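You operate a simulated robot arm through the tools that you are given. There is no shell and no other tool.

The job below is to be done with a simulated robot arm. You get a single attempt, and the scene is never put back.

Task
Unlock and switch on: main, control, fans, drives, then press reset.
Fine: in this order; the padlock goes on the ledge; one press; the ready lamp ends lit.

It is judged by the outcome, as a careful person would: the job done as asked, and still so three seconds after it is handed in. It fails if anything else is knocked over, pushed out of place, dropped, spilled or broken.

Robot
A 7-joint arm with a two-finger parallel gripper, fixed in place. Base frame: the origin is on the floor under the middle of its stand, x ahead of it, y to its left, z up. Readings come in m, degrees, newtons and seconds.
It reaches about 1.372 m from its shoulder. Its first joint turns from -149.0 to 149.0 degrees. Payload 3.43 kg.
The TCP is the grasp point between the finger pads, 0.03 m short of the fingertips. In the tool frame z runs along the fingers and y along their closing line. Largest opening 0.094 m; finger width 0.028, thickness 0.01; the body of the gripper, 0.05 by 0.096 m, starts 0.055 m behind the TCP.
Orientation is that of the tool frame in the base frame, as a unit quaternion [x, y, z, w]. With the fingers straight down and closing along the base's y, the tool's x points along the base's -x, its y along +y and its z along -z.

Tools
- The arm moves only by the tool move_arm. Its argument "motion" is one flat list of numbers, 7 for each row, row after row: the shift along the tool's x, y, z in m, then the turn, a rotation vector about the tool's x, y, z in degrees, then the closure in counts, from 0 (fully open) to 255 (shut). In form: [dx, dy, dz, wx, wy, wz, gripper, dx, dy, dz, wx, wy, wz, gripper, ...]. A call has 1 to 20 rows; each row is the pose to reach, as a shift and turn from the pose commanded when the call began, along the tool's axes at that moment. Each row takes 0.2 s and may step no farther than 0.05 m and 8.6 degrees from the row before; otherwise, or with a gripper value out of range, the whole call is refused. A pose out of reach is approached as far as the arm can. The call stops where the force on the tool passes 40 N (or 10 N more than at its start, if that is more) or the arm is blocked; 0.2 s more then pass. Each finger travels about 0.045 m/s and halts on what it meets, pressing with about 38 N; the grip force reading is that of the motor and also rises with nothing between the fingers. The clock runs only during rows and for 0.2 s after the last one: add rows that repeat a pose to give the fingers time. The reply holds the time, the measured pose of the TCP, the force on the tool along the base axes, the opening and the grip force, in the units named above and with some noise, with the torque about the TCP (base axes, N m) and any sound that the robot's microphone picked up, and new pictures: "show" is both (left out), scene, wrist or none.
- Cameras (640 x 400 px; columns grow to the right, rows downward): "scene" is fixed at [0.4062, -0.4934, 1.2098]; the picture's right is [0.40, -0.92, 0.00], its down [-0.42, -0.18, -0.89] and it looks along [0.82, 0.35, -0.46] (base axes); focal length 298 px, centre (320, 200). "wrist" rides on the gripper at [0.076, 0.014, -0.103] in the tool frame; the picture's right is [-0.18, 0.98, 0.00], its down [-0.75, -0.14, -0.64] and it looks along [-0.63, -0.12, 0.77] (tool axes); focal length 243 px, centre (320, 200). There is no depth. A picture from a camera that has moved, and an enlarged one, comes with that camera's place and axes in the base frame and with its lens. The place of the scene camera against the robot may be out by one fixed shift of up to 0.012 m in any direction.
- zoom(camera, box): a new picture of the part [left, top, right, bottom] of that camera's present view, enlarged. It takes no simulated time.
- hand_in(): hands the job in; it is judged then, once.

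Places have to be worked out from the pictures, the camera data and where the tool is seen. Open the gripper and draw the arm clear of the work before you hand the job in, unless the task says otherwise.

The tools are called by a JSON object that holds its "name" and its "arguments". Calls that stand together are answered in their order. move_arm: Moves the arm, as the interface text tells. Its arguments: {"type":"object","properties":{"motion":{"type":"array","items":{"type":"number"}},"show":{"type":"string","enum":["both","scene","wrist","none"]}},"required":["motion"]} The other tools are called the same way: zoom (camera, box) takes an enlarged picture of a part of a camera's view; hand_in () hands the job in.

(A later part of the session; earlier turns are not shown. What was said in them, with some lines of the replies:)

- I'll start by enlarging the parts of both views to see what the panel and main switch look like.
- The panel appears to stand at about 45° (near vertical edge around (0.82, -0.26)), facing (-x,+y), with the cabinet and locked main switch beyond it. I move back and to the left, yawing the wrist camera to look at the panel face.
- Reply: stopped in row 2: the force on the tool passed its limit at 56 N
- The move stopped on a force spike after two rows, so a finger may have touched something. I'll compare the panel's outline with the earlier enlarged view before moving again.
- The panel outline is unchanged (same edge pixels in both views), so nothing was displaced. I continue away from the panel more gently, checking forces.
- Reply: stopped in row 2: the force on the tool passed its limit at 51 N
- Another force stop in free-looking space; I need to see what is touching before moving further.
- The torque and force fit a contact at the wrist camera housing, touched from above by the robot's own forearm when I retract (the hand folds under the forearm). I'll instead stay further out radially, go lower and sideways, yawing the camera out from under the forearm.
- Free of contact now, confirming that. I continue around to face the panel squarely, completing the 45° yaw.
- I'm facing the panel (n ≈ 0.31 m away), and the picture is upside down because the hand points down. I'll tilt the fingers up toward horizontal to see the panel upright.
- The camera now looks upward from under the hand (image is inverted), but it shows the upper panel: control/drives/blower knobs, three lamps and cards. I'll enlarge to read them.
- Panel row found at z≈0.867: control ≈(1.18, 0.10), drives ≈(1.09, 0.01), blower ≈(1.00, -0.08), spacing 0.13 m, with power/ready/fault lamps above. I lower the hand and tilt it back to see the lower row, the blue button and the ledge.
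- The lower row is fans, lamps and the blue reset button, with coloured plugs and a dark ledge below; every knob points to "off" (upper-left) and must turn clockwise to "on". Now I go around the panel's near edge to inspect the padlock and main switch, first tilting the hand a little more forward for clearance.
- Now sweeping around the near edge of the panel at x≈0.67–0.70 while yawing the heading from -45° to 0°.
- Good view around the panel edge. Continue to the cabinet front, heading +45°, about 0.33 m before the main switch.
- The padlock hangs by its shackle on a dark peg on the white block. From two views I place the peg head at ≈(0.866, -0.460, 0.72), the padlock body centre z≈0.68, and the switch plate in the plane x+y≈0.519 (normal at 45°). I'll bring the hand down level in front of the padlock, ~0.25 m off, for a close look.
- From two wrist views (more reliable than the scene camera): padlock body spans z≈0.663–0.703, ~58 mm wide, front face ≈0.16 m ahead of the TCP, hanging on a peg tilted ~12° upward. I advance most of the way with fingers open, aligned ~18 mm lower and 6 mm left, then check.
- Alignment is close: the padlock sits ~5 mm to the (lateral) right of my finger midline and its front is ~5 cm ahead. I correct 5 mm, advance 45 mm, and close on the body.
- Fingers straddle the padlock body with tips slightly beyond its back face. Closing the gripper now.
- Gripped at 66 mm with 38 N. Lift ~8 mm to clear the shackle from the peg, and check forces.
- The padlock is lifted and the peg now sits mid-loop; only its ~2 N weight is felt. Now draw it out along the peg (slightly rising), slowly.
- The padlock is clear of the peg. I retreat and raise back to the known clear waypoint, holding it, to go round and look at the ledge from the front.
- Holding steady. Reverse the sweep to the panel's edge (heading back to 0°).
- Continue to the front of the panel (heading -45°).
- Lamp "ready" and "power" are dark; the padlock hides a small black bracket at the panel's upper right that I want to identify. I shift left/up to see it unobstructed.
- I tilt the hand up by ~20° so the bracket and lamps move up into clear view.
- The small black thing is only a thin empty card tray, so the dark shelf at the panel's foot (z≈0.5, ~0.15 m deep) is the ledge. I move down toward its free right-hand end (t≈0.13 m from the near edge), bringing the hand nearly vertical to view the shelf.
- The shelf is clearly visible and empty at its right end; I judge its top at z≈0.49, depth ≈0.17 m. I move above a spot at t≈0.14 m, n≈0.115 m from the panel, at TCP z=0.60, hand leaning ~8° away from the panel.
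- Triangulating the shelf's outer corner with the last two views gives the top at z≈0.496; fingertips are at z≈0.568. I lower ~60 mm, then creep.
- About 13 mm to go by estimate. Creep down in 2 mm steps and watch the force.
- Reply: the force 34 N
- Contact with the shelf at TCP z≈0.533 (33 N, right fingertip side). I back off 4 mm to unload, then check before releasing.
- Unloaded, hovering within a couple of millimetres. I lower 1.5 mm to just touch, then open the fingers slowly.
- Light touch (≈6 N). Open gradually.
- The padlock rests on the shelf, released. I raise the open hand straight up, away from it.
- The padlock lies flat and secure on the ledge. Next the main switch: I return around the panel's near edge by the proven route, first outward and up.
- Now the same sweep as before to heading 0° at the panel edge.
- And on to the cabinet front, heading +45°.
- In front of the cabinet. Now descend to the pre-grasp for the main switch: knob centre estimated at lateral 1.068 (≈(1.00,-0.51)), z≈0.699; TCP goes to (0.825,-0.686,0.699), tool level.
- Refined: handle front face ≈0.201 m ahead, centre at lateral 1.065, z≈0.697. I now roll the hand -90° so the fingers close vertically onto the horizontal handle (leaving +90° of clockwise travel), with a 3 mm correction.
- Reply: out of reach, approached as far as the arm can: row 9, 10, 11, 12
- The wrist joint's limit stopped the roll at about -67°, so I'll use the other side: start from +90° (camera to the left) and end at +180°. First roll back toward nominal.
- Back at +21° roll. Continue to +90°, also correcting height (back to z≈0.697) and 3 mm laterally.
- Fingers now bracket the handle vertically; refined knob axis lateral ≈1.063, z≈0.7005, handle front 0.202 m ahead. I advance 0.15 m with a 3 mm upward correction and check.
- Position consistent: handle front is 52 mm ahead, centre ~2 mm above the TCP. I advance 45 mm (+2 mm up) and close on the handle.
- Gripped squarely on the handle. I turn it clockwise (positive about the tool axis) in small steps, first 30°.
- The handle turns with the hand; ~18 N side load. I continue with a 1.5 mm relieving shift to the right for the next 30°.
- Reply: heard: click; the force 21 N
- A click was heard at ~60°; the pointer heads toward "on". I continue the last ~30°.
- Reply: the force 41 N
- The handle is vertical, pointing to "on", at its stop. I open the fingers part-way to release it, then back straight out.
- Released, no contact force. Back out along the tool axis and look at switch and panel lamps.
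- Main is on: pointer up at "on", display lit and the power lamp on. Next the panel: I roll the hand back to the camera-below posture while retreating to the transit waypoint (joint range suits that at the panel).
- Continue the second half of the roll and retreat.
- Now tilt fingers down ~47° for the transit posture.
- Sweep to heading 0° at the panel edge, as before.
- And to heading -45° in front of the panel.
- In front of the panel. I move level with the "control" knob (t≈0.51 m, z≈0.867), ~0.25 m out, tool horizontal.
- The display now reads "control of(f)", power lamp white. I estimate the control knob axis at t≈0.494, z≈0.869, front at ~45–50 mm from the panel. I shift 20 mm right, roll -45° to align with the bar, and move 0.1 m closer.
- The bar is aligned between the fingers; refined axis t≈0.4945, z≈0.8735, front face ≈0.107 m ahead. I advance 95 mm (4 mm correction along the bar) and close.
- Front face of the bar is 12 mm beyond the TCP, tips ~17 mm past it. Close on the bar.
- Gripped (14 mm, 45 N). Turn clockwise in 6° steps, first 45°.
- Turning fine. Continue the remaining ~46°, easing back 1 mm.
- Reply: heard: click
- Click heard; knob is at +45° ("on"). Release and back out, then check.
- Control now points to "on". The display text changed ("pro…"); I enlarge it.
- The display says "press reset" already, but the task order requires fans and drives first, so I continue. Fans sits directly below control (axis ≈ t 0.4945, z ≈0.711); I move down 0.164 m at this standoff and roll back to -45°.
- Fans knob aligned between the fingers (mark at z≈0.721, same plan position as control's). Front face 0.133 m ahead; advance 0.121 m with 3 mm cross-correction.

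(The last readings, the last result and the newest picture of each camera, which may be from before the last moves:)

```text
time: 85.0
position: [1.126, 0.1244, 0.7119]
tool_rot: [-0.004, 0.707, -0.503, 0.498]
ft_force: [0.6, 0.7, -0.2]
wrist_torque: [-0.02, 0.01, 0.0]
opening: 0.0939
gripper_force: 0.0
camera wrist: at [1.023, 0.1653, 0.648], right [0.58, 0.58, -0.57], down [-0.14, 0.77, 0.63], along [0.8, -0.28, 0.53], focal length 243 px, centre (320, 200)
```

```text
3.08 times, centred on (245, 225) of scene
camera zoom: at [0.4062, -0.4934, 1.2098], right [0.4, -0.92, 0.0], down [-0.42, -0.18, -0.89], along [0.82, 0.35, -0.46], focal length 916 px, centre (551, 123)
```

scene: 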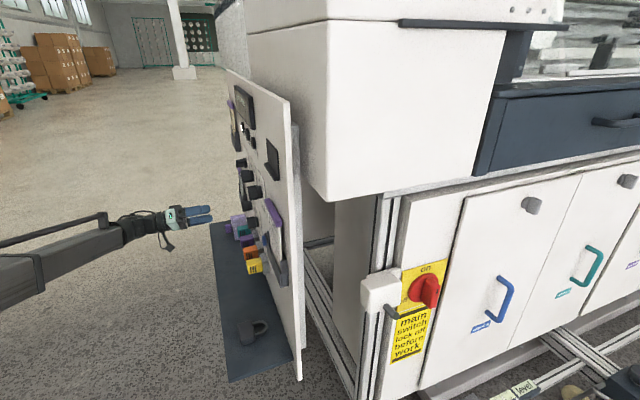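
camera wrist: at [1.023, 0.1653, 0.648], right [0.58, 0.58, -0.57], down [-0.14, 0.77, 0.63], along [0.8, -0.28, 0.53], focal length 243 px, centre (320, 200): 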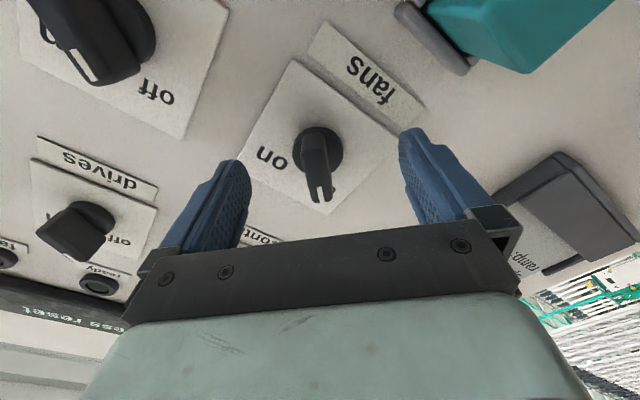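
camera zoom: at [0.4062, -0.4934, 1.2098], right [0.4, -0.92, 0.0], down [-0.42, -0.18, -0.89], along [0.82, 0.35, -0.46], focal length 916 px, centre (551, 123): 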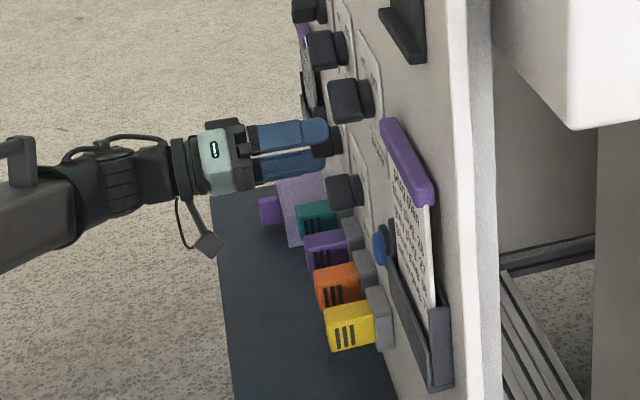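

Geometry matches the control grasp. Close on the fans bar.

{"name": "move_arm", "arguments": {"motion": [0, 0, 0, 0, 0, 0, 100, 0, 0, 0, 0, 0, 0, 170, 0, 0, 0, 0, 0, 0, 210, 0, 0, 0, 0, 0, 0, 235, 0, 0, 0, 0, 0, 0, 255, 0, 0, 0, 0, 0, 0, 255, 0, 0, 0, 0, 0, 0, 255], "show": "none"}}

{"name": "move_arm", "arguments": {"motion": [0, 0, 0, 0, 0, 6, 255, 0, 0, 0, 0, 0, 12, 255, 0, 0, 0, 0, 0, 18, 255, 0, 0, 0, 0, 0, 24, 255, 0, 0, 0, 0, 0, 30, 255, 0, 0, 0, 0, 0, 36, 255, 0, 0, 0, 0, 0, 42, 255], "show": "both"}}

```text
time: 86.6
position: [1.1266, 0.1246, 0.7131]
tool_rot: [-0.003, 0.707, -0.503, 0.498]
ft_force: [-8.6, -6.9, 10.2]
wrist_torque: [0.49, -0.23, 0.02]
opening: 0.014
gripper_force: 45.1
```

```text
time: 88.2
position: [1.1265, 0.1246, 0.7131]
tool_rot: [0.251, 0.661, -0.291, 0.645]
ft_force: [-15.1, -6.4, 0.9]
wrist_torque: [0.71, 0.67, -0.46]
opening: 0.014
gripper_force: 45.0
camera wrist: at [1.0611, 0.2039, 0.6354], right [0.7, 0.7, 0.12], down [-0.52, 0.39, 0.76], along [0.49, -0.6, 0.64], focal length 243 px, centre (320, 200)
```

scene: 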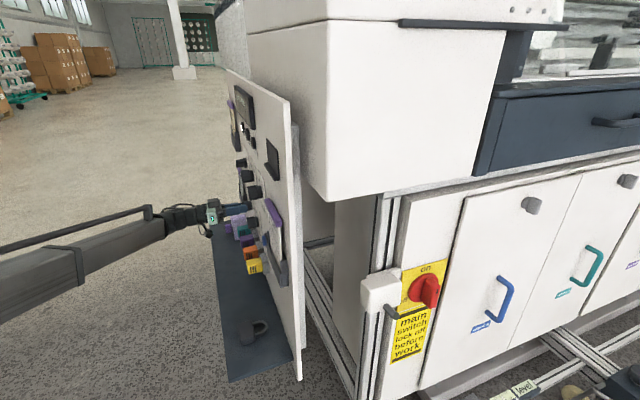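
wrist: 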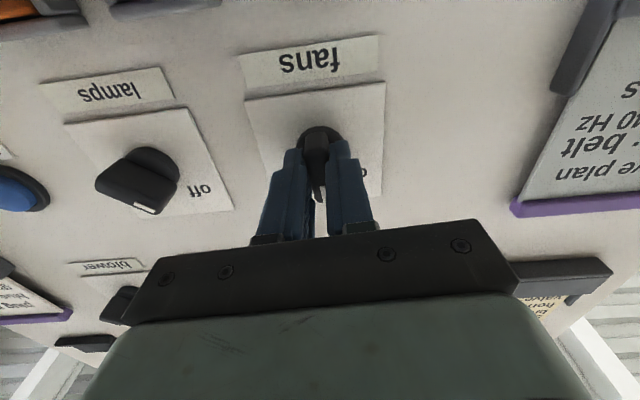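

Turning well, side load ~15 N; I shift 1.5 mm to relieve and finish the turn.

{"name": "move_arm", "arguments": {"motion": [0, -0.0005, 0, 0, 0, 6, 255, 0, -0.001, -0.0005, 0, 0, 12, 255, 0, -0.0015, -0.0005, 0, 0, 18, 255, 0, -0.0015, -0.0005, 0, 0, 24, 255, 0, -0.0015, -0.0005, 0, 0, 30, 255, 0, -0.0015, -0.0005, 0, 0, 36, 255, 0, -0.0015, -0.0005, 0, 0, 42, 255, 0, -0.0015, -0.0005, 0, 0, 48, 255], "show": "wrist"}}

```text
time: 90.0
position: [1.1268, 0.1262, 0.7138]
tool_rot: [0.492, 0.507, -0.008, 0.707]
ft_force: [3.6, 1.9, -4.2]
wrist_torque: [-0.18, -0.2, -0.88]
opening: 0.0139
gripper_force: 44.8
heard: click
stopped in row 8: the force on the tool passed its limit at 41 N (the readings are from after the stop); the commanded pose is now the measured one
camera wrist: at [1.0991, 0.2423, 0.6673], right [0.41, 0.42, 0.81], down [-0.89, 0.01, 0.45], along [0.18, -0.91, 0.38], focal length 243 px, centre (320, 200)
```

wrist: 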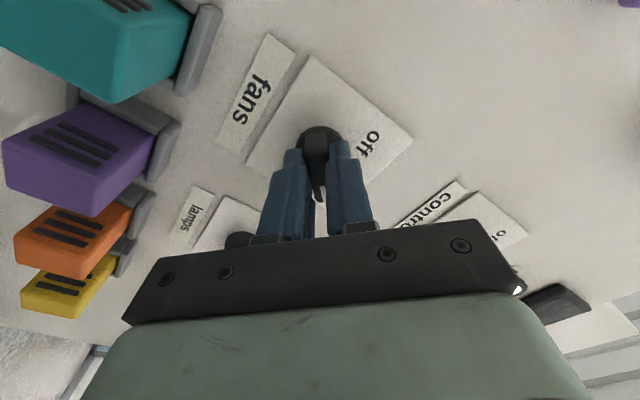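

Click heard and stop reached at ≈+44°. Release and back out.

{"name": "move_arm", "arguments": {"motion": [0, 0, 0, 0, 0, 0, 200, 0, 0, 0, 0, 0, 0, 150, 0, 0, 0, 0, 0, 0, 110, 0, 0, 0, 0, 0, 0, 110], "show": "none"}}

{"name": "move_arm", "arguments": {"motion": [0, 0, -0.02, 0, 0, 0, 110, 0, 0, -0.05, 0, 0, 0, 80, 0, 0, -0.09, 0, 0, -7, 40, 0, 0, -0.125, 0, 0, -14, 0], "show": "both"}}

{"name": "zoom", "arguments": {"camera": "wrist", "box": [180, 0, 460, 200]}}

{"name": "zoom", "arguments": {"camera": "scene", "box": [220, 80, 280, 140]}}

```text
time: 91.0
position: [1.1274, 0.1262, 0.7135]
tool_rot: [0.491, 0.508, -0.008, 0.708]
ft_force: [0.3, -0.4, 0.8]
wrist_torque: [0.01, 0.0, 0.01]
opening: 0.0534
gripper_force: 0.2
```

```text
time: 92.0
position: [1.0387, 0.2133, 0.7133]
tool_rot: [0.427, 0.563, -0.095, 0.701]
ft_force: [-1.0, -0.2, -1.0]
wrist_torque: [-0.04, -0.01, -0.01]
opening: 0.0941
gripper_force: 0.0
camera wrist: at [1.001, 0.3204, 0.6537], right [0.54, 0.54, 0.64], down [-0.8, 0.1, 0.59], along [0.25, -0.83, 0.49], focal length 243 px, centre (320, 200)
```

scene: 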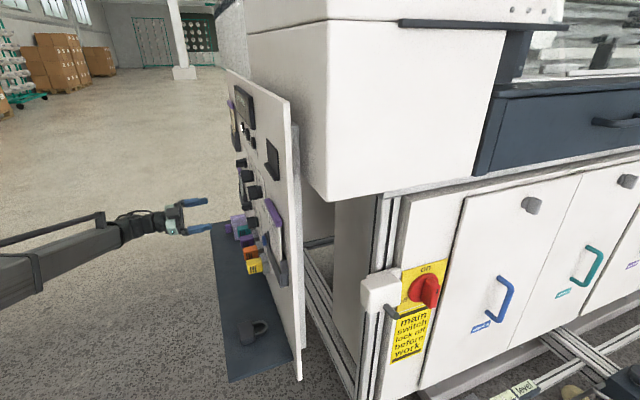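
wrist: 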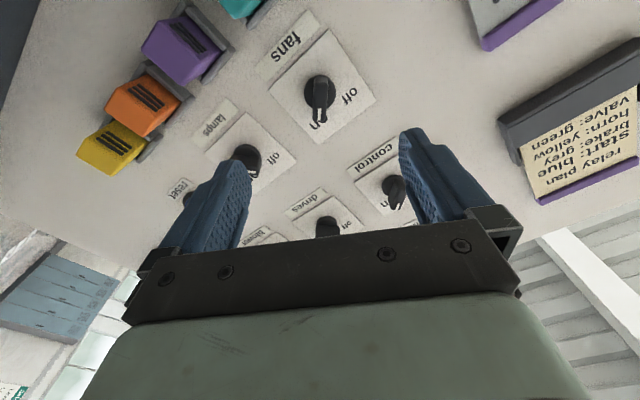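

```text
2.00 times, centred on (320, 100) of wrist
camera zoom: at [1.001, 0.3204, 0.6537], right [0.54, 0.54, 0.64], down [-0.8, 0.1, 0.59], along [0.25, -0.83, 0.49], focal length 485 px, centre (320, 400)
```

zoom: 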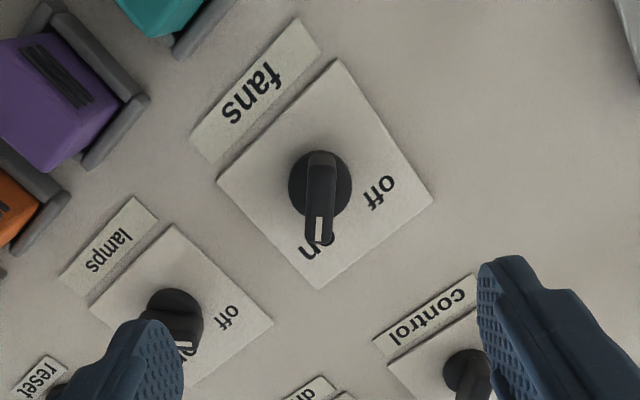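

```text
6.67 times, centred on (250, 110) of scene
camera zoom: at [0.4062, -0.4934, 1.2098], right [0.4, -0.92, 0.0], down [-0.42, -0.18, -0.89], along [0.82, 0.35, -0.46], focal length 1985 px, centre (787, 800)
```

zoom: 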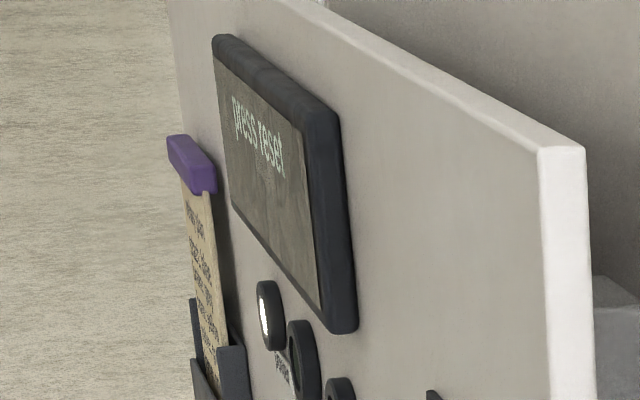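

Fans on. Next "drives": its mark measures at ≈(1.055, 0.036), so its axis is t≈0.372, z≈0.8735. I move there at the same standoff, rolling back to -45°.

{"name": "move_arm", "arguments": {"motion": [-0.0182, -0.0026, 0, 0, 0, -6.9, 0, -0.0363, -0.0052, 0, 0, 0, -13.8, 0, -0.0545, -0.0077, 0, 0, 0, -20.7, 0, -0.0727, -0.0103, 0, 0, 0, -27.6, 0, -0.0908, -0.0129, 0, 0, 0, -34.5, 0, -0.109, -0.0155, 0, 0, 0, -41.4, 0, -0.1271, -0.0181, 0, 0, 0, -48.2, 0, -0.1453, -0.0207, 0, 0, 0, -55.1, 0, -0.1635, -0.0232, 0, 0, 0, -62, 0, -0.1816, -0.0258, 0, 0, 0, -68.9, 0, -0.1998, -0.0284, 0, 0, 0, -75.3, 0], "show": "wrist"}}

{"name": "zoom", "arguments": {"camera": "wrist", "box": [200, 0, 440, 200]}}

```text
time: 94.4
position: [0.9516, 0.1269, 0.8739]
tool_rot: [-0.007, 0.706, -0.504, 0.498]
ft_force: [0.1, 0.6, 0.5]
wrist_torque: [-0.03, 0.03, -0.03]
opening: 0.0938
gripper_force: 0.1
camera wrist: at [0.8467, 0.1668, 0.8097], right [0.58, 0.58, -0.58], down [-0.15, 0.77, 0.62], along [0.8, -0.28, 0.53], focal length 243 px, centre (320, 200)
```

wrist: 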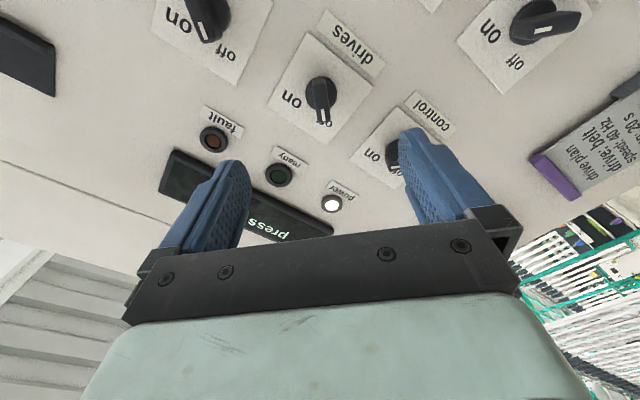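

```text
2.00 times, centred on (320, 100) of wrist
camera zoom: at [0.8467, 0.1668, 0.8097], right [0.58, 0.58, -0.58], down [-0.15, 0.77, 0.62], along [0.8, -0.28, 0.53], focal length 485 px, centre (320, 400)
```

zoom: 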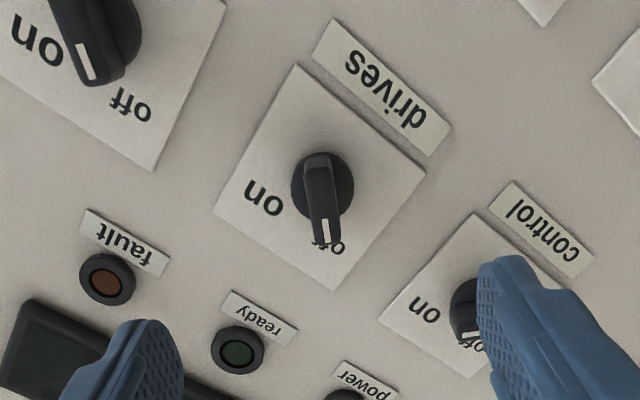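

I want to verify the control knob state, partly hidden behind the finger here.

{"name": "zoom", "arguments": {"camera": "wrist", "box": [350, 90, 470, 200]}}

{"name": "zoom", "arguments": {"camera": "wrist", "box": [450, 0, 590, 100]}}

{"name": "zoom", "arguments": {"camera": "scene", "box": [220, 120, 300, 230]}}

```text
3.64 times, centred on (410, 145) of wrist
camera zoom: at [0.8467, 0.1668, 0.8097], right [0.58, 0.58, -0.58], down [-0.15, 0.77, 0.62], along [0.8, -0.28, 0.53], focal length 882 px, centre (-7, 400)
```

zoom: 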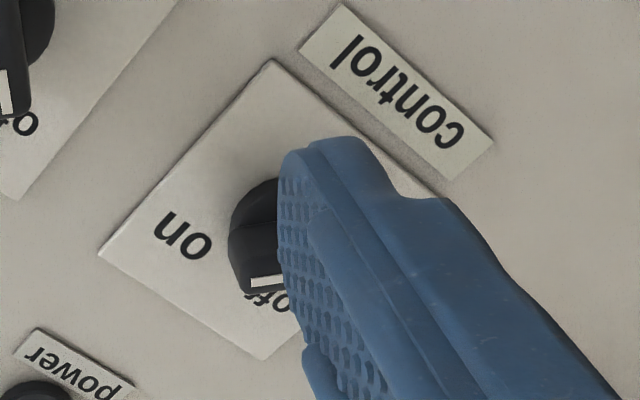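

```text
4.00 times, centred on (520, 50) of wrist
camera zoom: at [0.8467, 0.1668, 0.8097], right [0.58, 0.58, -0.58], down [-0.15, 0.77, 0.62], along [0.8, -0.28, 0.53], focal length 970 px, centre (-480, 800)
```

zoom: 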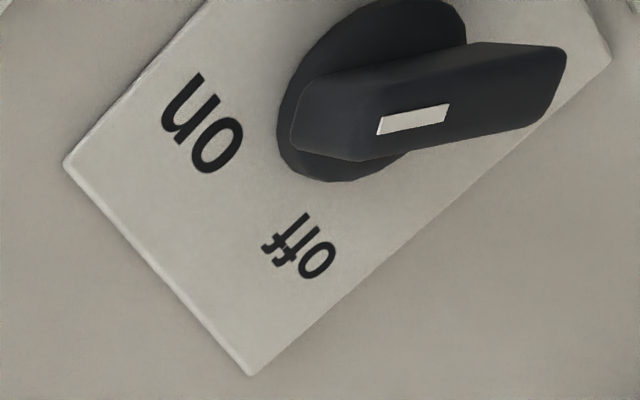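

```text
3.64 times, centred on (260, 175) of scene
camera zoom: at [0.4062, -0.4934, 1.2098], right [0.4, -0.92, 0.0], down [-0.42, -0.18, -0.89], along [0.82, 0.35, -0.46], focal length 1083 px, centre (538, 291)
```

zoom: 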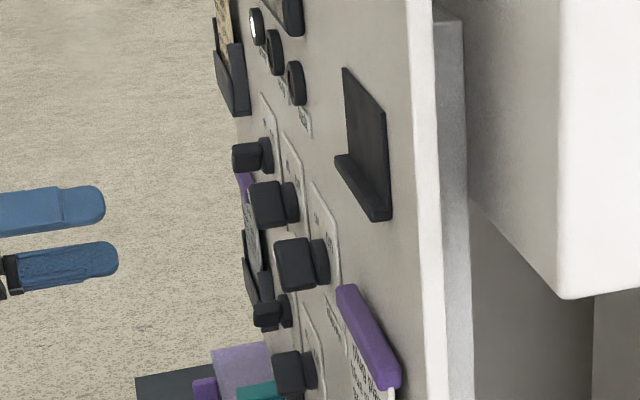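

Control's and fans' marks are both perpendicular to the off position, i.e. "on". For drives, mark at (1.057, 0.0375, 0.882): small correction (+1.5 mm) and 0.125 m advance.

{"name": "move_arm", "arguments": {"motion": [0, 0.0005, 0.04, 0, 0, 0, 0, -0.001, 0.001, 0.08, 0, 0, 0, 0, -0.001, 0.0015, 0.11, 0, 0, 0, 0, -0.001, 0.0015, 0.125, 0, 0, 0, 0, -0.001, 0.0015, 0.125, 0, 0, 0, 0], "show": "wrist"}}

{"name": "zoom", "arguments": {"camera": "wrist", "box": [200, 20, 440, 220]}}

```text
time: 95.6
position: [1.041, 0.04, 0.8753]
tool_rot: [-0.006, 0.706, -0.503, 0.498]
ft_force: [1.1, 0.5, 0.4]
wrist_torque: [-0.04, 0.01, -0.01]
opening: 0.094
gripper_force: 0.2
camera wrist: at [0.937, 0.0791, 0.8104], right [0.58, 0.58, -0.58], down [-0.15, 0.77, 0.62], along [0.8, -0.28, 0.53], focal length 243 px, centre (320, 200)
```

wrist: 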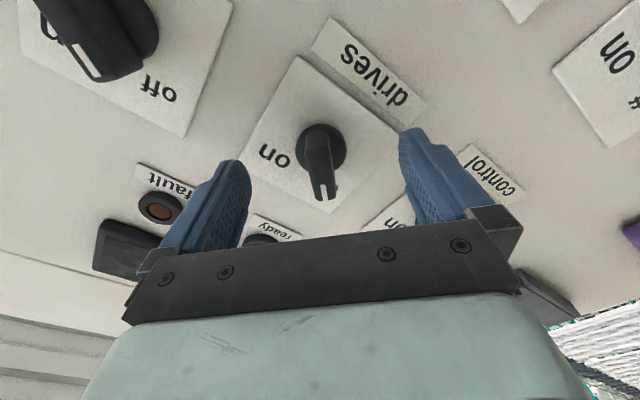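

```text
2.00 times, centred on (320, 120) of wrist
camera zoom: at [0.937, 0.0791, 0.8104], right [0.58, 0.58, -0.58], down [-0.15, 0.77, 0.62], along [0.8, -0.28, 0.53], focal length 485 px, centre (320, 360)
```

zoom: 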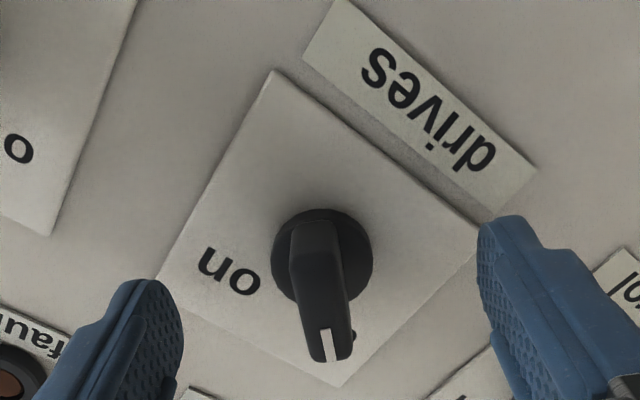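

Good alignment (within 1 mm). Close and turn.

{"name": "move_arm", "arguments": {"motion": [0, 0.0007, 0, 0, 0, 0, 100, 0, 0.0007, 0, 0, 0, 0, 170, 0, 0.0007, 0, 0, 0, 0, 210, 0, 0.0007, 0, 0, 0, 0, 235, 0, 0.0007, 0, 0, 0, 0, 255, 0, 0.0007, 0, 0, 0, 0, 255, 0, 0.0007, 0, 0, 0, 0, 255], "show": "none"}}

{"name": "move_arm", "arguments": {"motion": [0, 0, 0, 0, 0, 6, 255, 0, 0, 0, 0, 0, 12, 255, 0, 0, 0, 0, 0, 18, 255, 0, 0, 0, 0, 0, 24, 255, 0, 0, 0, 0, 0, 30, 255, 0, 0, 0, 0, 0, 36, 255, 0, 0, 0, 0, 0, 42, 255], "show": "wrist"}}

```text
time: 97.2
position: [1.0415, 0.0399, 0.8734]
tool_rot: [-0.007, 0.706, -0.503, 0.498]
ft_force: [-1.3, -2.1, 4.4]
wrist_torque: [0.44, -0.47, -0.23]
opening: 0.0135
gripper_force: 44.6
```

```text
time: 98.8
position: [1.0421, 0.0405, 0.8743]
tool_rot: [0.247, 0.661, -0.29, 0.646]
ft_force: [-8.0, 0.1, 5.2]
wrist_torque: [-1.13, -1.1, -0.39]
opening: 0.0139
gripper_force: 44.3
camera wrist: at [0.9756, 0.1185, 0.7965], right [0.7, 0.7, 0.12], down [-0.52, 0.39, 0.76], along [0.49, -0.59, 0.64], focal length 243 px, centre (320, 200)
```

wrist: 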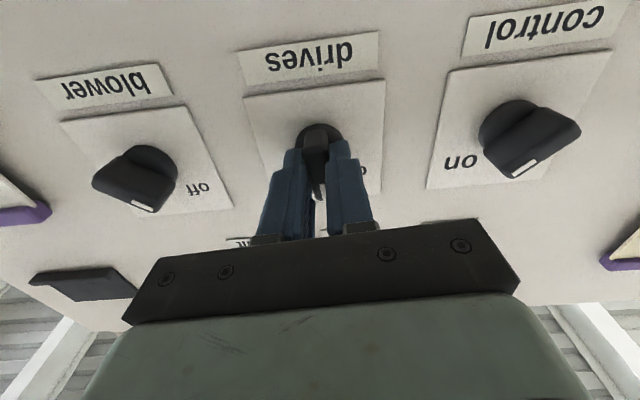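

Control clearly mirrors blower's off position, so it's on. Finish turning drives.

{"name": "move_arm", "arguments": {"motion": [0, 0, 0, 0, 0, 6, 255, 0, 0, 0, 0, 0, 12, 255, 0, 0, 0, 0, 0, 18, 255, 0, 0, 0, 0, 0, 24, 255, 0, 0, 0, 0, 0, 30, 255, 0, 0, 0, 0, 0, 36, 255, 0, 0, 0, 0, 0, 42, 255, 0, 0, 0, 0, 0, 47, 255], "show": "wrist"}}

```text
time: 100.6
position: [1.0424, 0.0407, 0.8755]
tool_rot: [0.49, 0.508, -0.008, 0.708]
ft_force: [4.4, 3.6, 16.5]
wrist_torque: [-0.51, -0.52, -1.3]
opening: 0.0138
gripper_force: 44.9
heard: click
camera wrist: at [1.0133, 0.1567, 0.8278], right [0.41, 0.42, 0.81], down [-0.89, 0.01, 0.45], along [0.18, -0.91, 0.38], focal length 243 px, centre (320, 200)
```

wrist: 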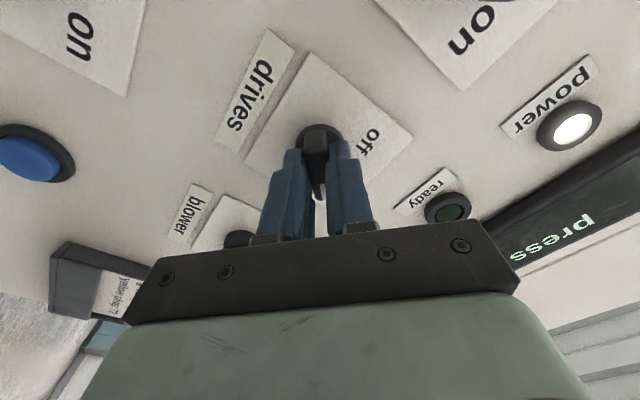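

Click heard; drives is at "on". Release and back out.

{"name": "move_arm", "arguments": {"motion": [0, 0, 0, 0, 0, 0, 200, 0, 0, 0, 0, 0, 0, 150, 0, 0, 0, 0, 0, 0, 110, 0, 0, 0, 0, 0, 0, 110], "show": "none"}}

{"name": "move_arm", "arguments": {"motion": [0, 0, -0.02, 0, 0, 0, 110, 0, 0, -0.05, 0, 0, 0, 110, 0, 0, -0.09, 0, 0, -7, 160, 0, 0, -0.125, 0, 0, -14, 220, 0, 0, -0.15, 0, 0, -22, 255], "show": "both"}}

{"name": "zoom", "arguments": {"camera": "wrist", "box": [160, 0, 480, 210]}}

{"name": "zoom", "arguments": {"camera": "scene", "box": [220, 80, 280, 140]}}

```text
time: 101.6
position: [1.042, 0.0395, 0.8729]
tool_rot: [0.49, 0.508, -0.009, 0.708]
ft_force: [-0.6, 0.5, 0.3]
wrist_torque: [-0.01, -0.02, 0.02]
opening: 0.0537
gripper_force: 0.0
```

```text
time: 102.8
position: [0.9362, 0.1468, 0.874]
tool_rot: [0.384, 0.593, -0.145, 0.693]
ft_force: [0.5, 0.3, 0.2]
wrist_torque: [-0.02, -0.02, 0.01]
opening: 0.0001
gripper_force: 11.6
camera wrist: at [0.8913, 0.2466, 0.8069], right [0.6, 0.6, 0.53], down [-0.74, 0.17, 0.65], along [0.31, -0.78, 0.55], focal length 243 px, centre (320, 200)
```

scene: 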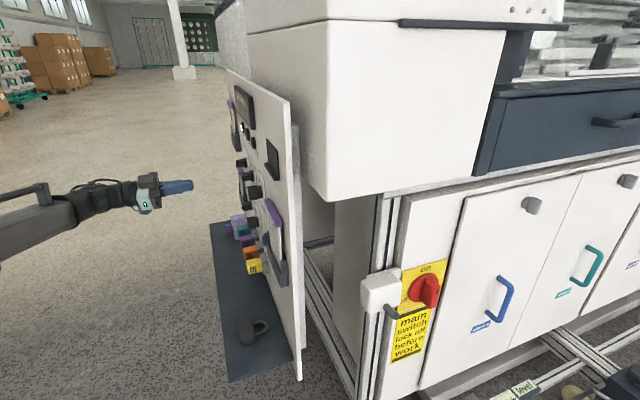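
wrist: 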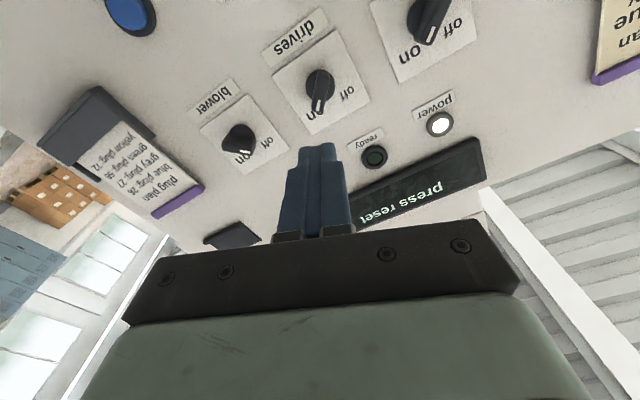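

```text
1.90 times, centred on (320, 105) of wrist
camera zoom: at [0.8913, 0.2466, 0.8069], right [0.6, 0.6, 0.53], down [-0.74, 0.17, 0.65], along [0.31, -0.78, 0.55], focal length 462 px, centre (320, 381)
```

zoom: 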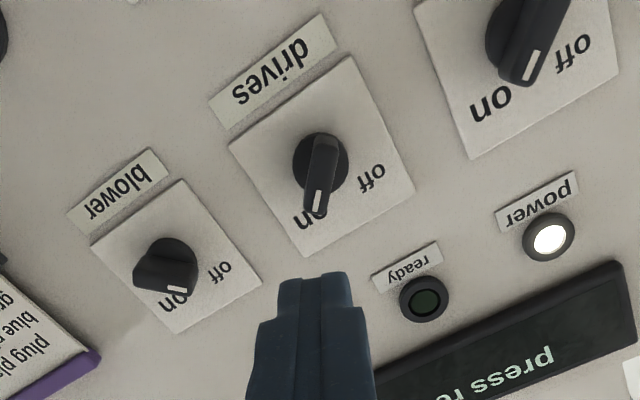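

```text
6.67 times, centred on (250, 110) of scene
camera zoom: at [0.4062, -0.4934, 1.2098], right [0.4, -0.92, 0.0], down [-0.42, -0.18, -0.89], along [0.82, 0.35, -0.46], focal length 1985 px, centre (787, 800)
```

zoom: 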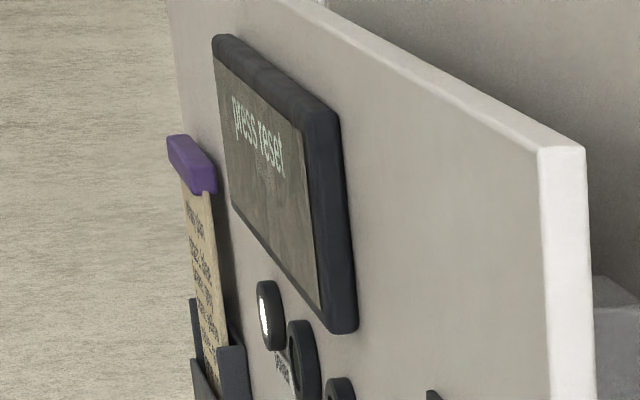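

All switches are on in order; the display asks "press reset". With fingers closed, I move in front of the blue reset button (≈(0.993,-0.082,0.715)), 0.2 m out, to aim.

{"name": "move_arm", "arguments": {"motion": [0.0209, -0.0342, 0.0016, 0, 0, -4.2, 255, 0.0418, -0.0683, 0.0032, 0, 0, -8.4, 255, 0.0628, -0.1025, 0.0049, 0, 0, -12.6, 255, 0.0837, -0.1366, 0.0065, 0, 0, -16.8, 255, 0.1046, -0.1708, 0.0081, 0, 0, -21, 255], "show": "wrist"}}

{"name": "zoom", "arguments": {"camera": "wrist", "box": [230, 20, 430, 180]}}

```text
time: 104.0
position: [0.8541, 0.0513, 0.712]
tool_rot: [0.269, 0.653, -0.269, 0.655]
ft_force: [-0.6, -0.8, -0.1]
wrist_torque: [0.01, 0.0, -0.03]
opening: 0.0003
gripper_force: 32.5
camera wrist: at [0.7912, 0.135, 0.6351], right [0.69, 0.7, 0.19], down [-0.56, 0.35, 0.75], along [0.46, -0.62, 0.63], focal length 243 px, centre (320, 200)
```

wrist: 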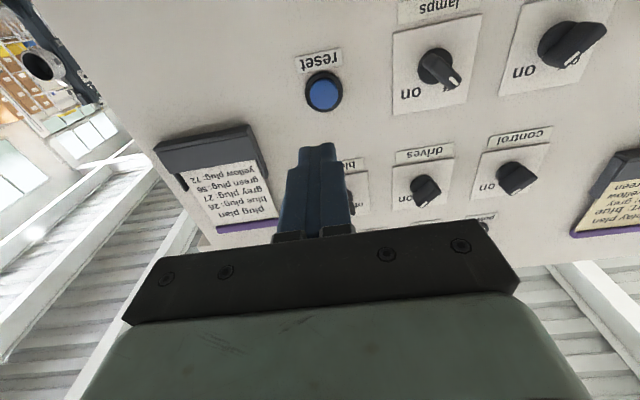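

```text
2.50 times, centred on (330, 100) of wrist
camera zoom: at [0.7912, 0.135, 0.6351], right [0.69, 0.7, 0.19], down [-0.56, 0.35, 0.75], along [0.46, -0.62, 0.63], focal length 606 px, centre (295, 450)
```

zoom: 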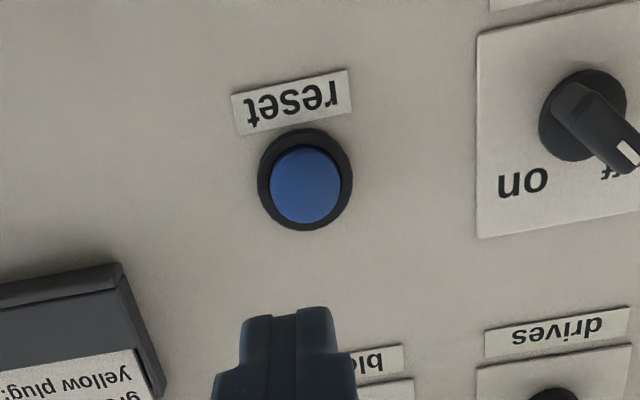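

Button cap centre measured at t≈0.2546, z≈0.7205, ~15 mm proud, about 0.154 m beyond the fingertips. I align (up 8.5 mm, left 4.7 mm) and approach to ~25 mm short of it.

{"name": "move_arm", "arguments": {"motion": [-0.0028, 0.0016, 0.035, 0, 0, 0, 255, -0.0057, 0.0031, 0.07, 0, 0, 0, 255, -0.0085, 0.0047, 0.105, 0, 0, 0, 255, -0.0085, 0.0047, 0.128, 0, 0, 0, 255, -0.0085, 0.0047, 0.128, 0, 0, 0, 255], "show": "both"}}

{"name": "zoom", "arguments": {"camera": "wrist", "box": [240, 60, 400, 200]}}

{"name": "zoom", "arguments": {"camera": "scene", "box": [200, 190, 310, 290]}}

```text
time: 105.2
position: [0.9517, -0.0316, 0.7231]
tool_rot: [0.27, 0.653, -0.269, 0.655]
ft_force: [-0.4, -0.3, 0.5]
wrist_torque: [0.02, 0.02, -0.01]
opening: 0.0
gripper_force: 33.0
camera wrist: at [0.8887, 0.0501, 0.6455], right [0.69, 0.7, 0.19], down [-0.56, 0.35, 0.75], along [0.46, -0.62, 0.63], focal length 243 px, centre (320, 200)
```

scene: 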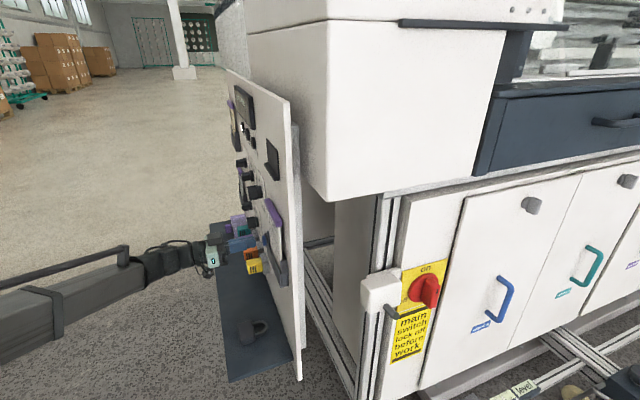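
wrist: 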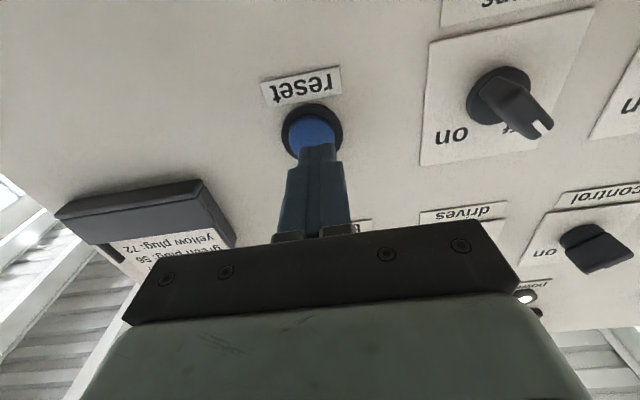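

```text
2.86 times, centred on (320, 130) of wrist
camera zoom: at [0.8887, 0.0501, 0.6455], right [0.69, 0.7, 0.19], down [-0.56, 0.35, 0.75], along [0.46, -0.62, 0.63], focal length 693 px, centre (320, 400)
```

zoom: 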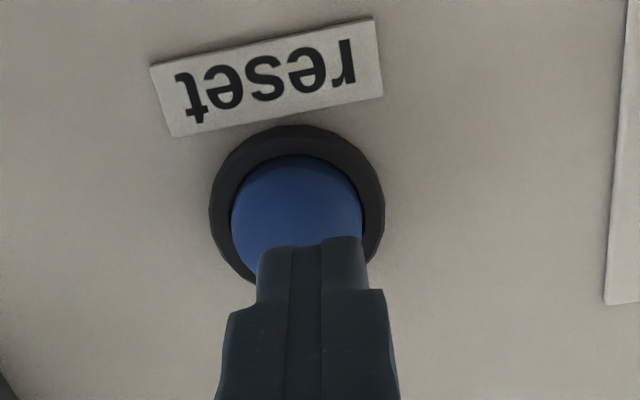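

```text
4.00 times, centred on (255, 240) of scene
camera zoom: at [0.4062, -0.4934, 1.2098], right [0.4, -0.92, 0.0], down [-0.42, -0.18, -0.89], along [0.82, 0.35, -0.46], focal length 1191 px, centre (580, 40)
```

zoom: 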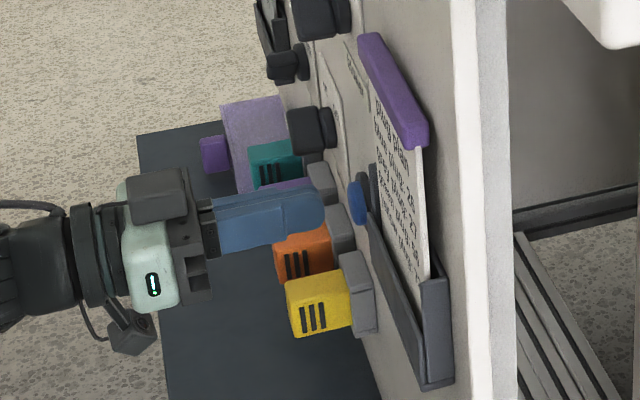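

Fingertips are ~26 mm from the cap; button centre is ~5 mm right and ~2.5 mm below my axis. I correct that and stop 10 mm short, then press in one smooth inward motion.

{"name": "move_arm", "arguments": {"motion": [0.001, -0.0025, 0.007, 0, 0, 0, 255, 0.002, -0.005, 0.014, 0, 0, 0, 255, 0.002, -0.005, 0.014, 0, 0, 0, 255], "show": "wrist"}}

{"name": "zoom", "arguments": {"camera": "wrist", "box": [240, 60, 400, 200]}}

```text
time: 106.0
position: [0.9579, -0.0456, 0.721]
tool_rot: [0.269, 0.653, -0.267, 0.656]
ft_force: [-0.4, 0.2, -0.2]
wrist_torque: [-0.04, 0.02, 0.02]
opening: 0.0001
gripper_force: 32.9
camera wrist: at [0.8951, 0.0365, 0.6437], right [0.69, 0.7, 0.19], down [-0.56, 0.35, 0.75], along [0.46, -0.62, 0.63], focal length 243 px, centre (320, 200)
```

wrist: 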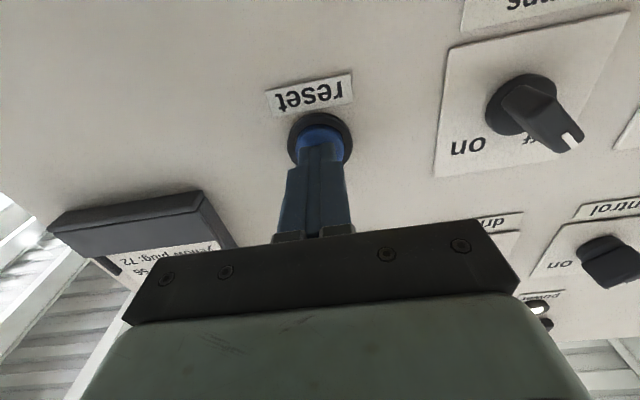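

```text
2.86 times, centred on (320, 130) of wrist
camera zoom: at [0.8951, 0.0365, 0.6437], right [0.69, 0.7, 0.19], down [-0.56, 0.35, 0.75], along [0.46, -0.62, 0.63], focal length 693 px, centre (320, 400)
```

zoom: 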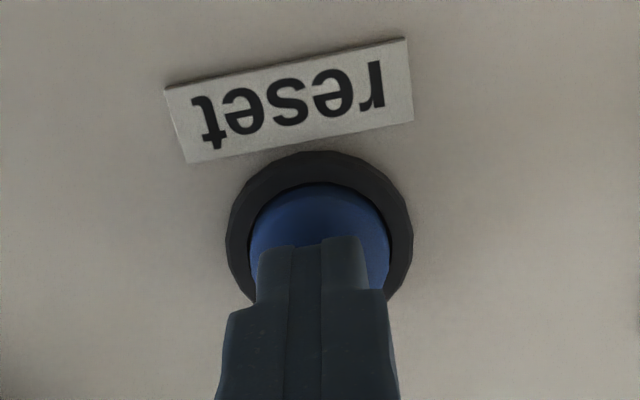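

Centred on the button. Press inward slowly, one monotonic motion.

{"name": "move_arm", "arguments": {"motion": [0, 0, 0.005, 0, 0, 0, 255, 0, 0, 0.009, 0, 0, 0, 255, 0, 0, 0.012, 0, 0, 0, 255, 0, 0, 0.014, 0, 0, 0, 255, 0, 0, 0.016, 0, 0, 0, 255], "show": "wrist"}}

```text
time: 107.3
position: [0.9653, -0.0546, 0.7202]
tool_rot: [0.269, 0.653, -0.267, 0.656]
ft_force: [-18.1, 16.0, -0.3]
wrist_torque: [-0.01, 0.05, -0.03]
opening: 0.0
gripper_force: 32.6
heard: click
stopped in row 5: the force on the tool passed its limit at 41 N (the readings are from after the stop); the commanded pose is now the measured one
camera wrist: at [0.9026, 0.028, 0.6437], right [0.69, 0.7, 0.19], down [-0.56, 0.35, 0.75], along [0.46, -0.62, 0.63], focal length 243 px, centre (320, 200)
```

wrist: 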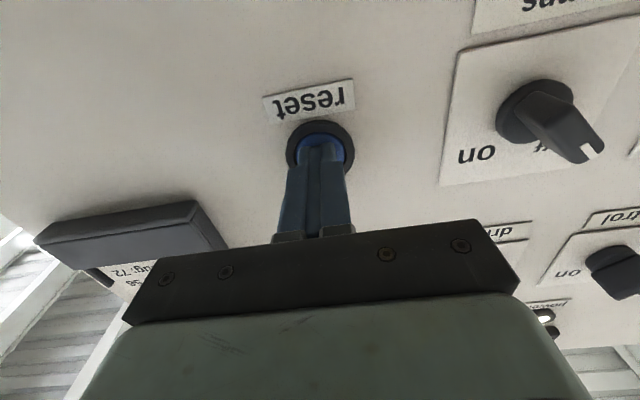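

Click heard on the press. Now withdraw straight back in one motion and check the lamps.

{"name": "move_arm", "arguments": {"motion": [0, 0, -0.03, 0, 0, 0, 255, 0, 0, -0.07, 0, 0, 0, 255, 0, 0, -0.11, 0, 0, 0, 255, 0, 0, -0.15, 0, 0, 0, 255, 0, 0, -0.19, 0, 0, 0, 255], "show": "both"}}

{"name": "zoom", "arguments": {"camera": "scene", "box": [220, 80, 280, 140]}}

{"name": "zoom", "arguments": {"camera": "wrist", "box": [280, 0, 640, 240]}}

```text
time: 108.5
position: [0.8323, 0.0765, 0.7197]
tool_rot: [0.269, 0.653, -0.268, 0.655]
ft_force: [-0.7, 0.2, 0.3]
wrist_torque: [0.04, -0.04, 0.01]
opening: 0.0
gripper_force: 33.0
camera wrist: at [0.7689, 0.1587, 0.6435], right [0.69, 0.7, 0.19], down [-0.56, 0.35, 0.75], along [0.46, -0.62, 0.63], focal length 243 px, centre (320, 200)
```

scene: 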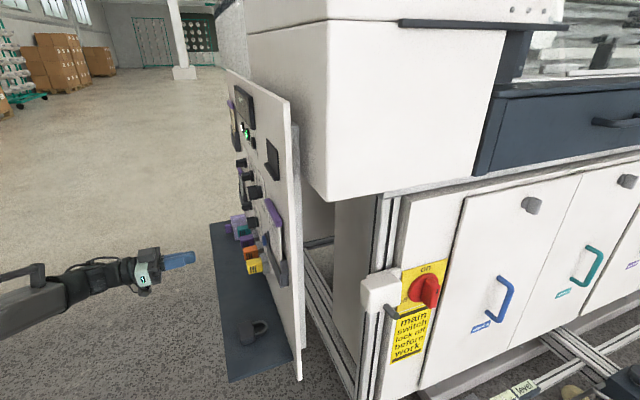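
wrist: 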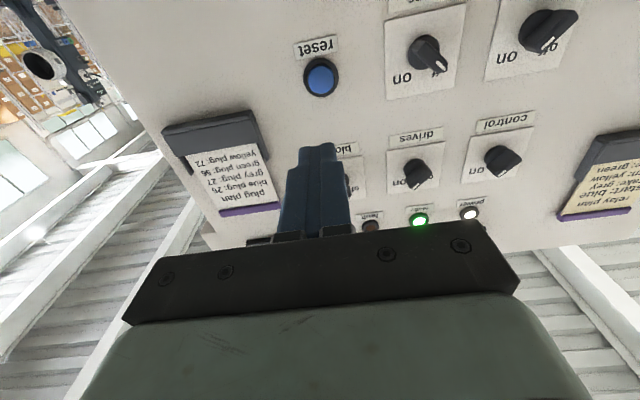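

```text
6.67 times, centred on (250, 110) of scene
camera zoom: at [0.4062, -0.4934, 1.2098], right [0.4, -0.92, 0.0], down [-0.42, -0.18, -0.89], along [0.82, 0.35, -0.46], focal length 1985 px, centre (787, 800)
```

zoom: 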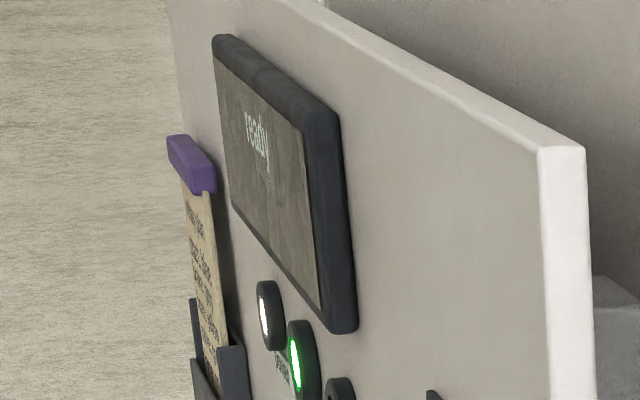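

```text
1.67 times, centred on (460, 120) of wrist
camera zoom: at [0.7689, 0.1587, 0.6435], right [0.69, 0.7, 0.19], down [-0.56, 0.35, 0.75], along [0.46, -0.62, 0.63], focal length 404 px, centre (87, 333)
```

zoom: 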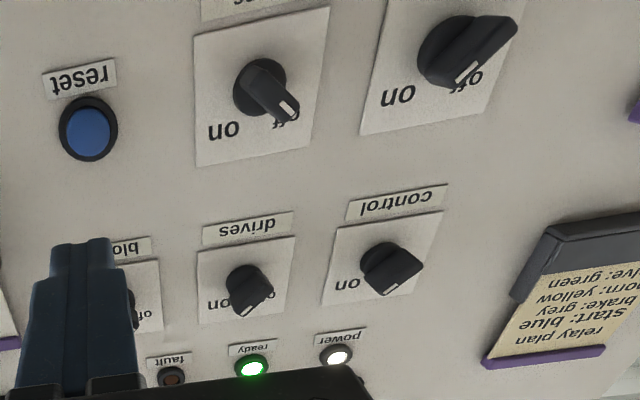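

The ready lamp is lit green and the display reads "ready". I open the gripper and draw further back and up, clear of the work.

{"name": "move_arm", "arguments": {"motion": [-0.015, 0, -0.03, 0, 0, 0, 200, -0.04, 0, -0.06, 0, 0, 0, 120, -0.07, 0, -0.08, 0, 0, 0, 60, -0.1, 0, -0.1, 0, 0, 0, 0, -0.13, 0, -0.11, 0, 0, 0, 0, -0.13, 0, -0.11, 0, 0, 0, 0, -0.13, 0, -0.11, 0, 0, 0, 0, -0.13, 0, -0.11, 0, 0, 0, 0], "show": "both"}}

{"name": "zoom", "arguments": {"camera": "scene", "box": [190, 60, 330, 390]}}

{"name": "zoom", "arguments": {"camera": "scene", "box": [210, 290, 310, 390]}}

{"name": "zoom", "arguments": {"camera": "wrist", "box": [160, 0, 640, 230]}}

```text
time: 110.3
position: [0.7533, 0.1563, 0.8486]
tool_rot: [0.269, 0.654, -0.267, 0.655]
ft_force: [0.4, -0.3, -0.6]
wrist_torque: [0.03, 0.02, 0.0]
opening: 0.0937
gripper_force: 0.0
camera wrist: at [0.6903, 0.2384, 0.7721], right [0.69, 0.7, 0.19], down [-0.56, 0.35, 0.75], along [0.46, -0.62, 0.63], focal length 243 px, centre (320, 200)
```

scene: 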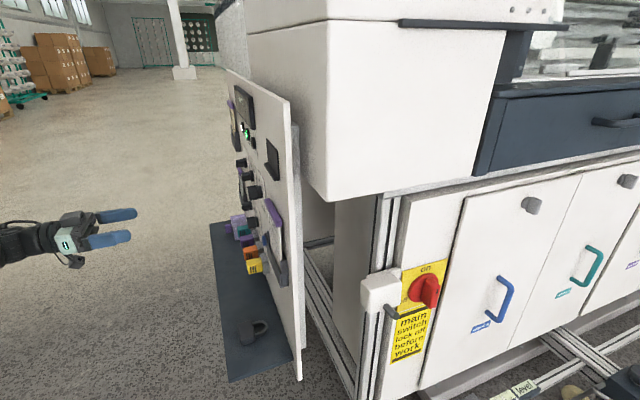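
wrist: 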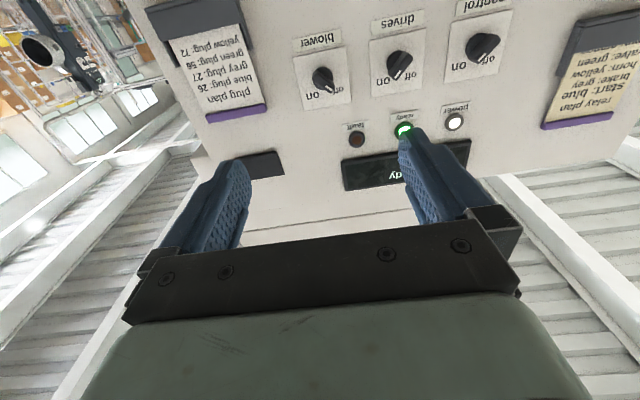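

```text
1.21 times, centred on (260, 225) of scene
camera zoom: at [0.4062, -0.4934, 1.2098], right [0.4, -0.92, 0.0], down [-0.42, -0.18, -0.89], along [0.82, 0.35, -0.46], focal length 361 px, centre (393, 170)
```

zoom: 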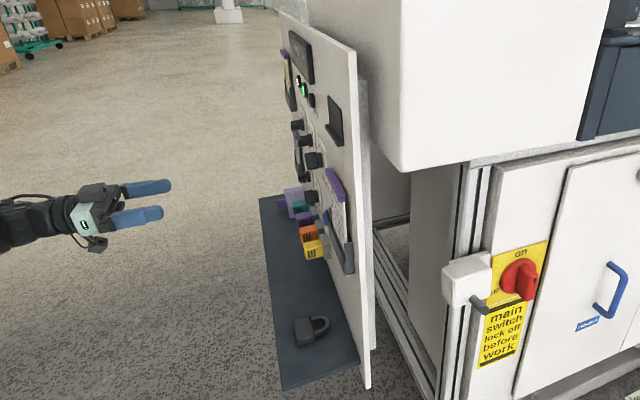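

```text
4.00 times, centred on (260, 340) of scene
camera zoom: at [0.4062, -0.4934, 1.2098], right [0.4, -0.92, 0.0], down [-0.42, -0.18, -0.89], along [0.82, 0.35, -0.46], focal length 1191 px, centre (560, -360)
```

zoom: 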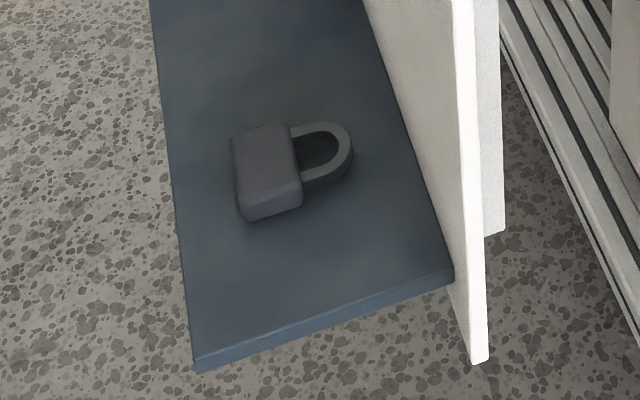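

```text
1.33 times, centred on (400, 115) of wrist
camera zoom: at [0.6903, 0.2384, 0.7721], right [0.69, 0.7, 0.19], down [-0.56, 0.35, 0.75], along [0.46, -0.62, 0.63], focal length 324 px, centre (213, 313)
```

zoom: 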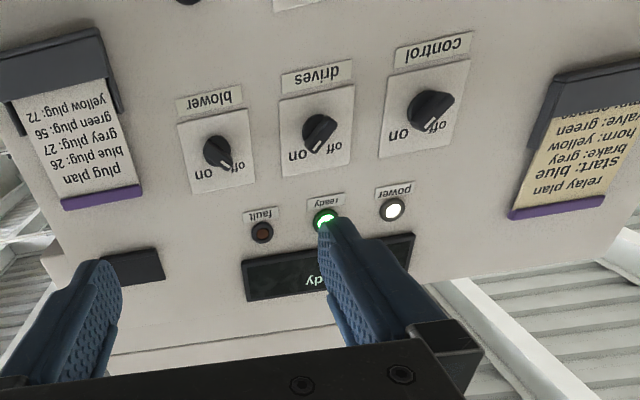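

The padlock lies on the ledge, and main, control, fans and drives are on. Reset was pressed once and the ready lamp is still lit. The gripper is open and the arm is clear, so I hand the job in.

{"name": "hand_in", "arguments": {}}

```text
The job is handed in.
```

The job is done and handed in. The padlock is off the main switch and lies flat on the ledge at the foot of the panel. Main, control, fans and drives were switched on in that order.

I pressed reset once. The ready lamp is lit green and the display reads "ready". Blower and lamps are still off. I opened the gripper and drew the arm clear before handing in.

- **Early contact:** Near the start the arm stopped twice on a force spike. The readings fit the robot's own forearm touching the wrist camera. The panel looked unchanged afterwards, and I changed the route to avoid it.
- **Display prompt:** The display showed "press reset" as soon as control was on. I still switched on fans and drives before pressing it, as you asked.
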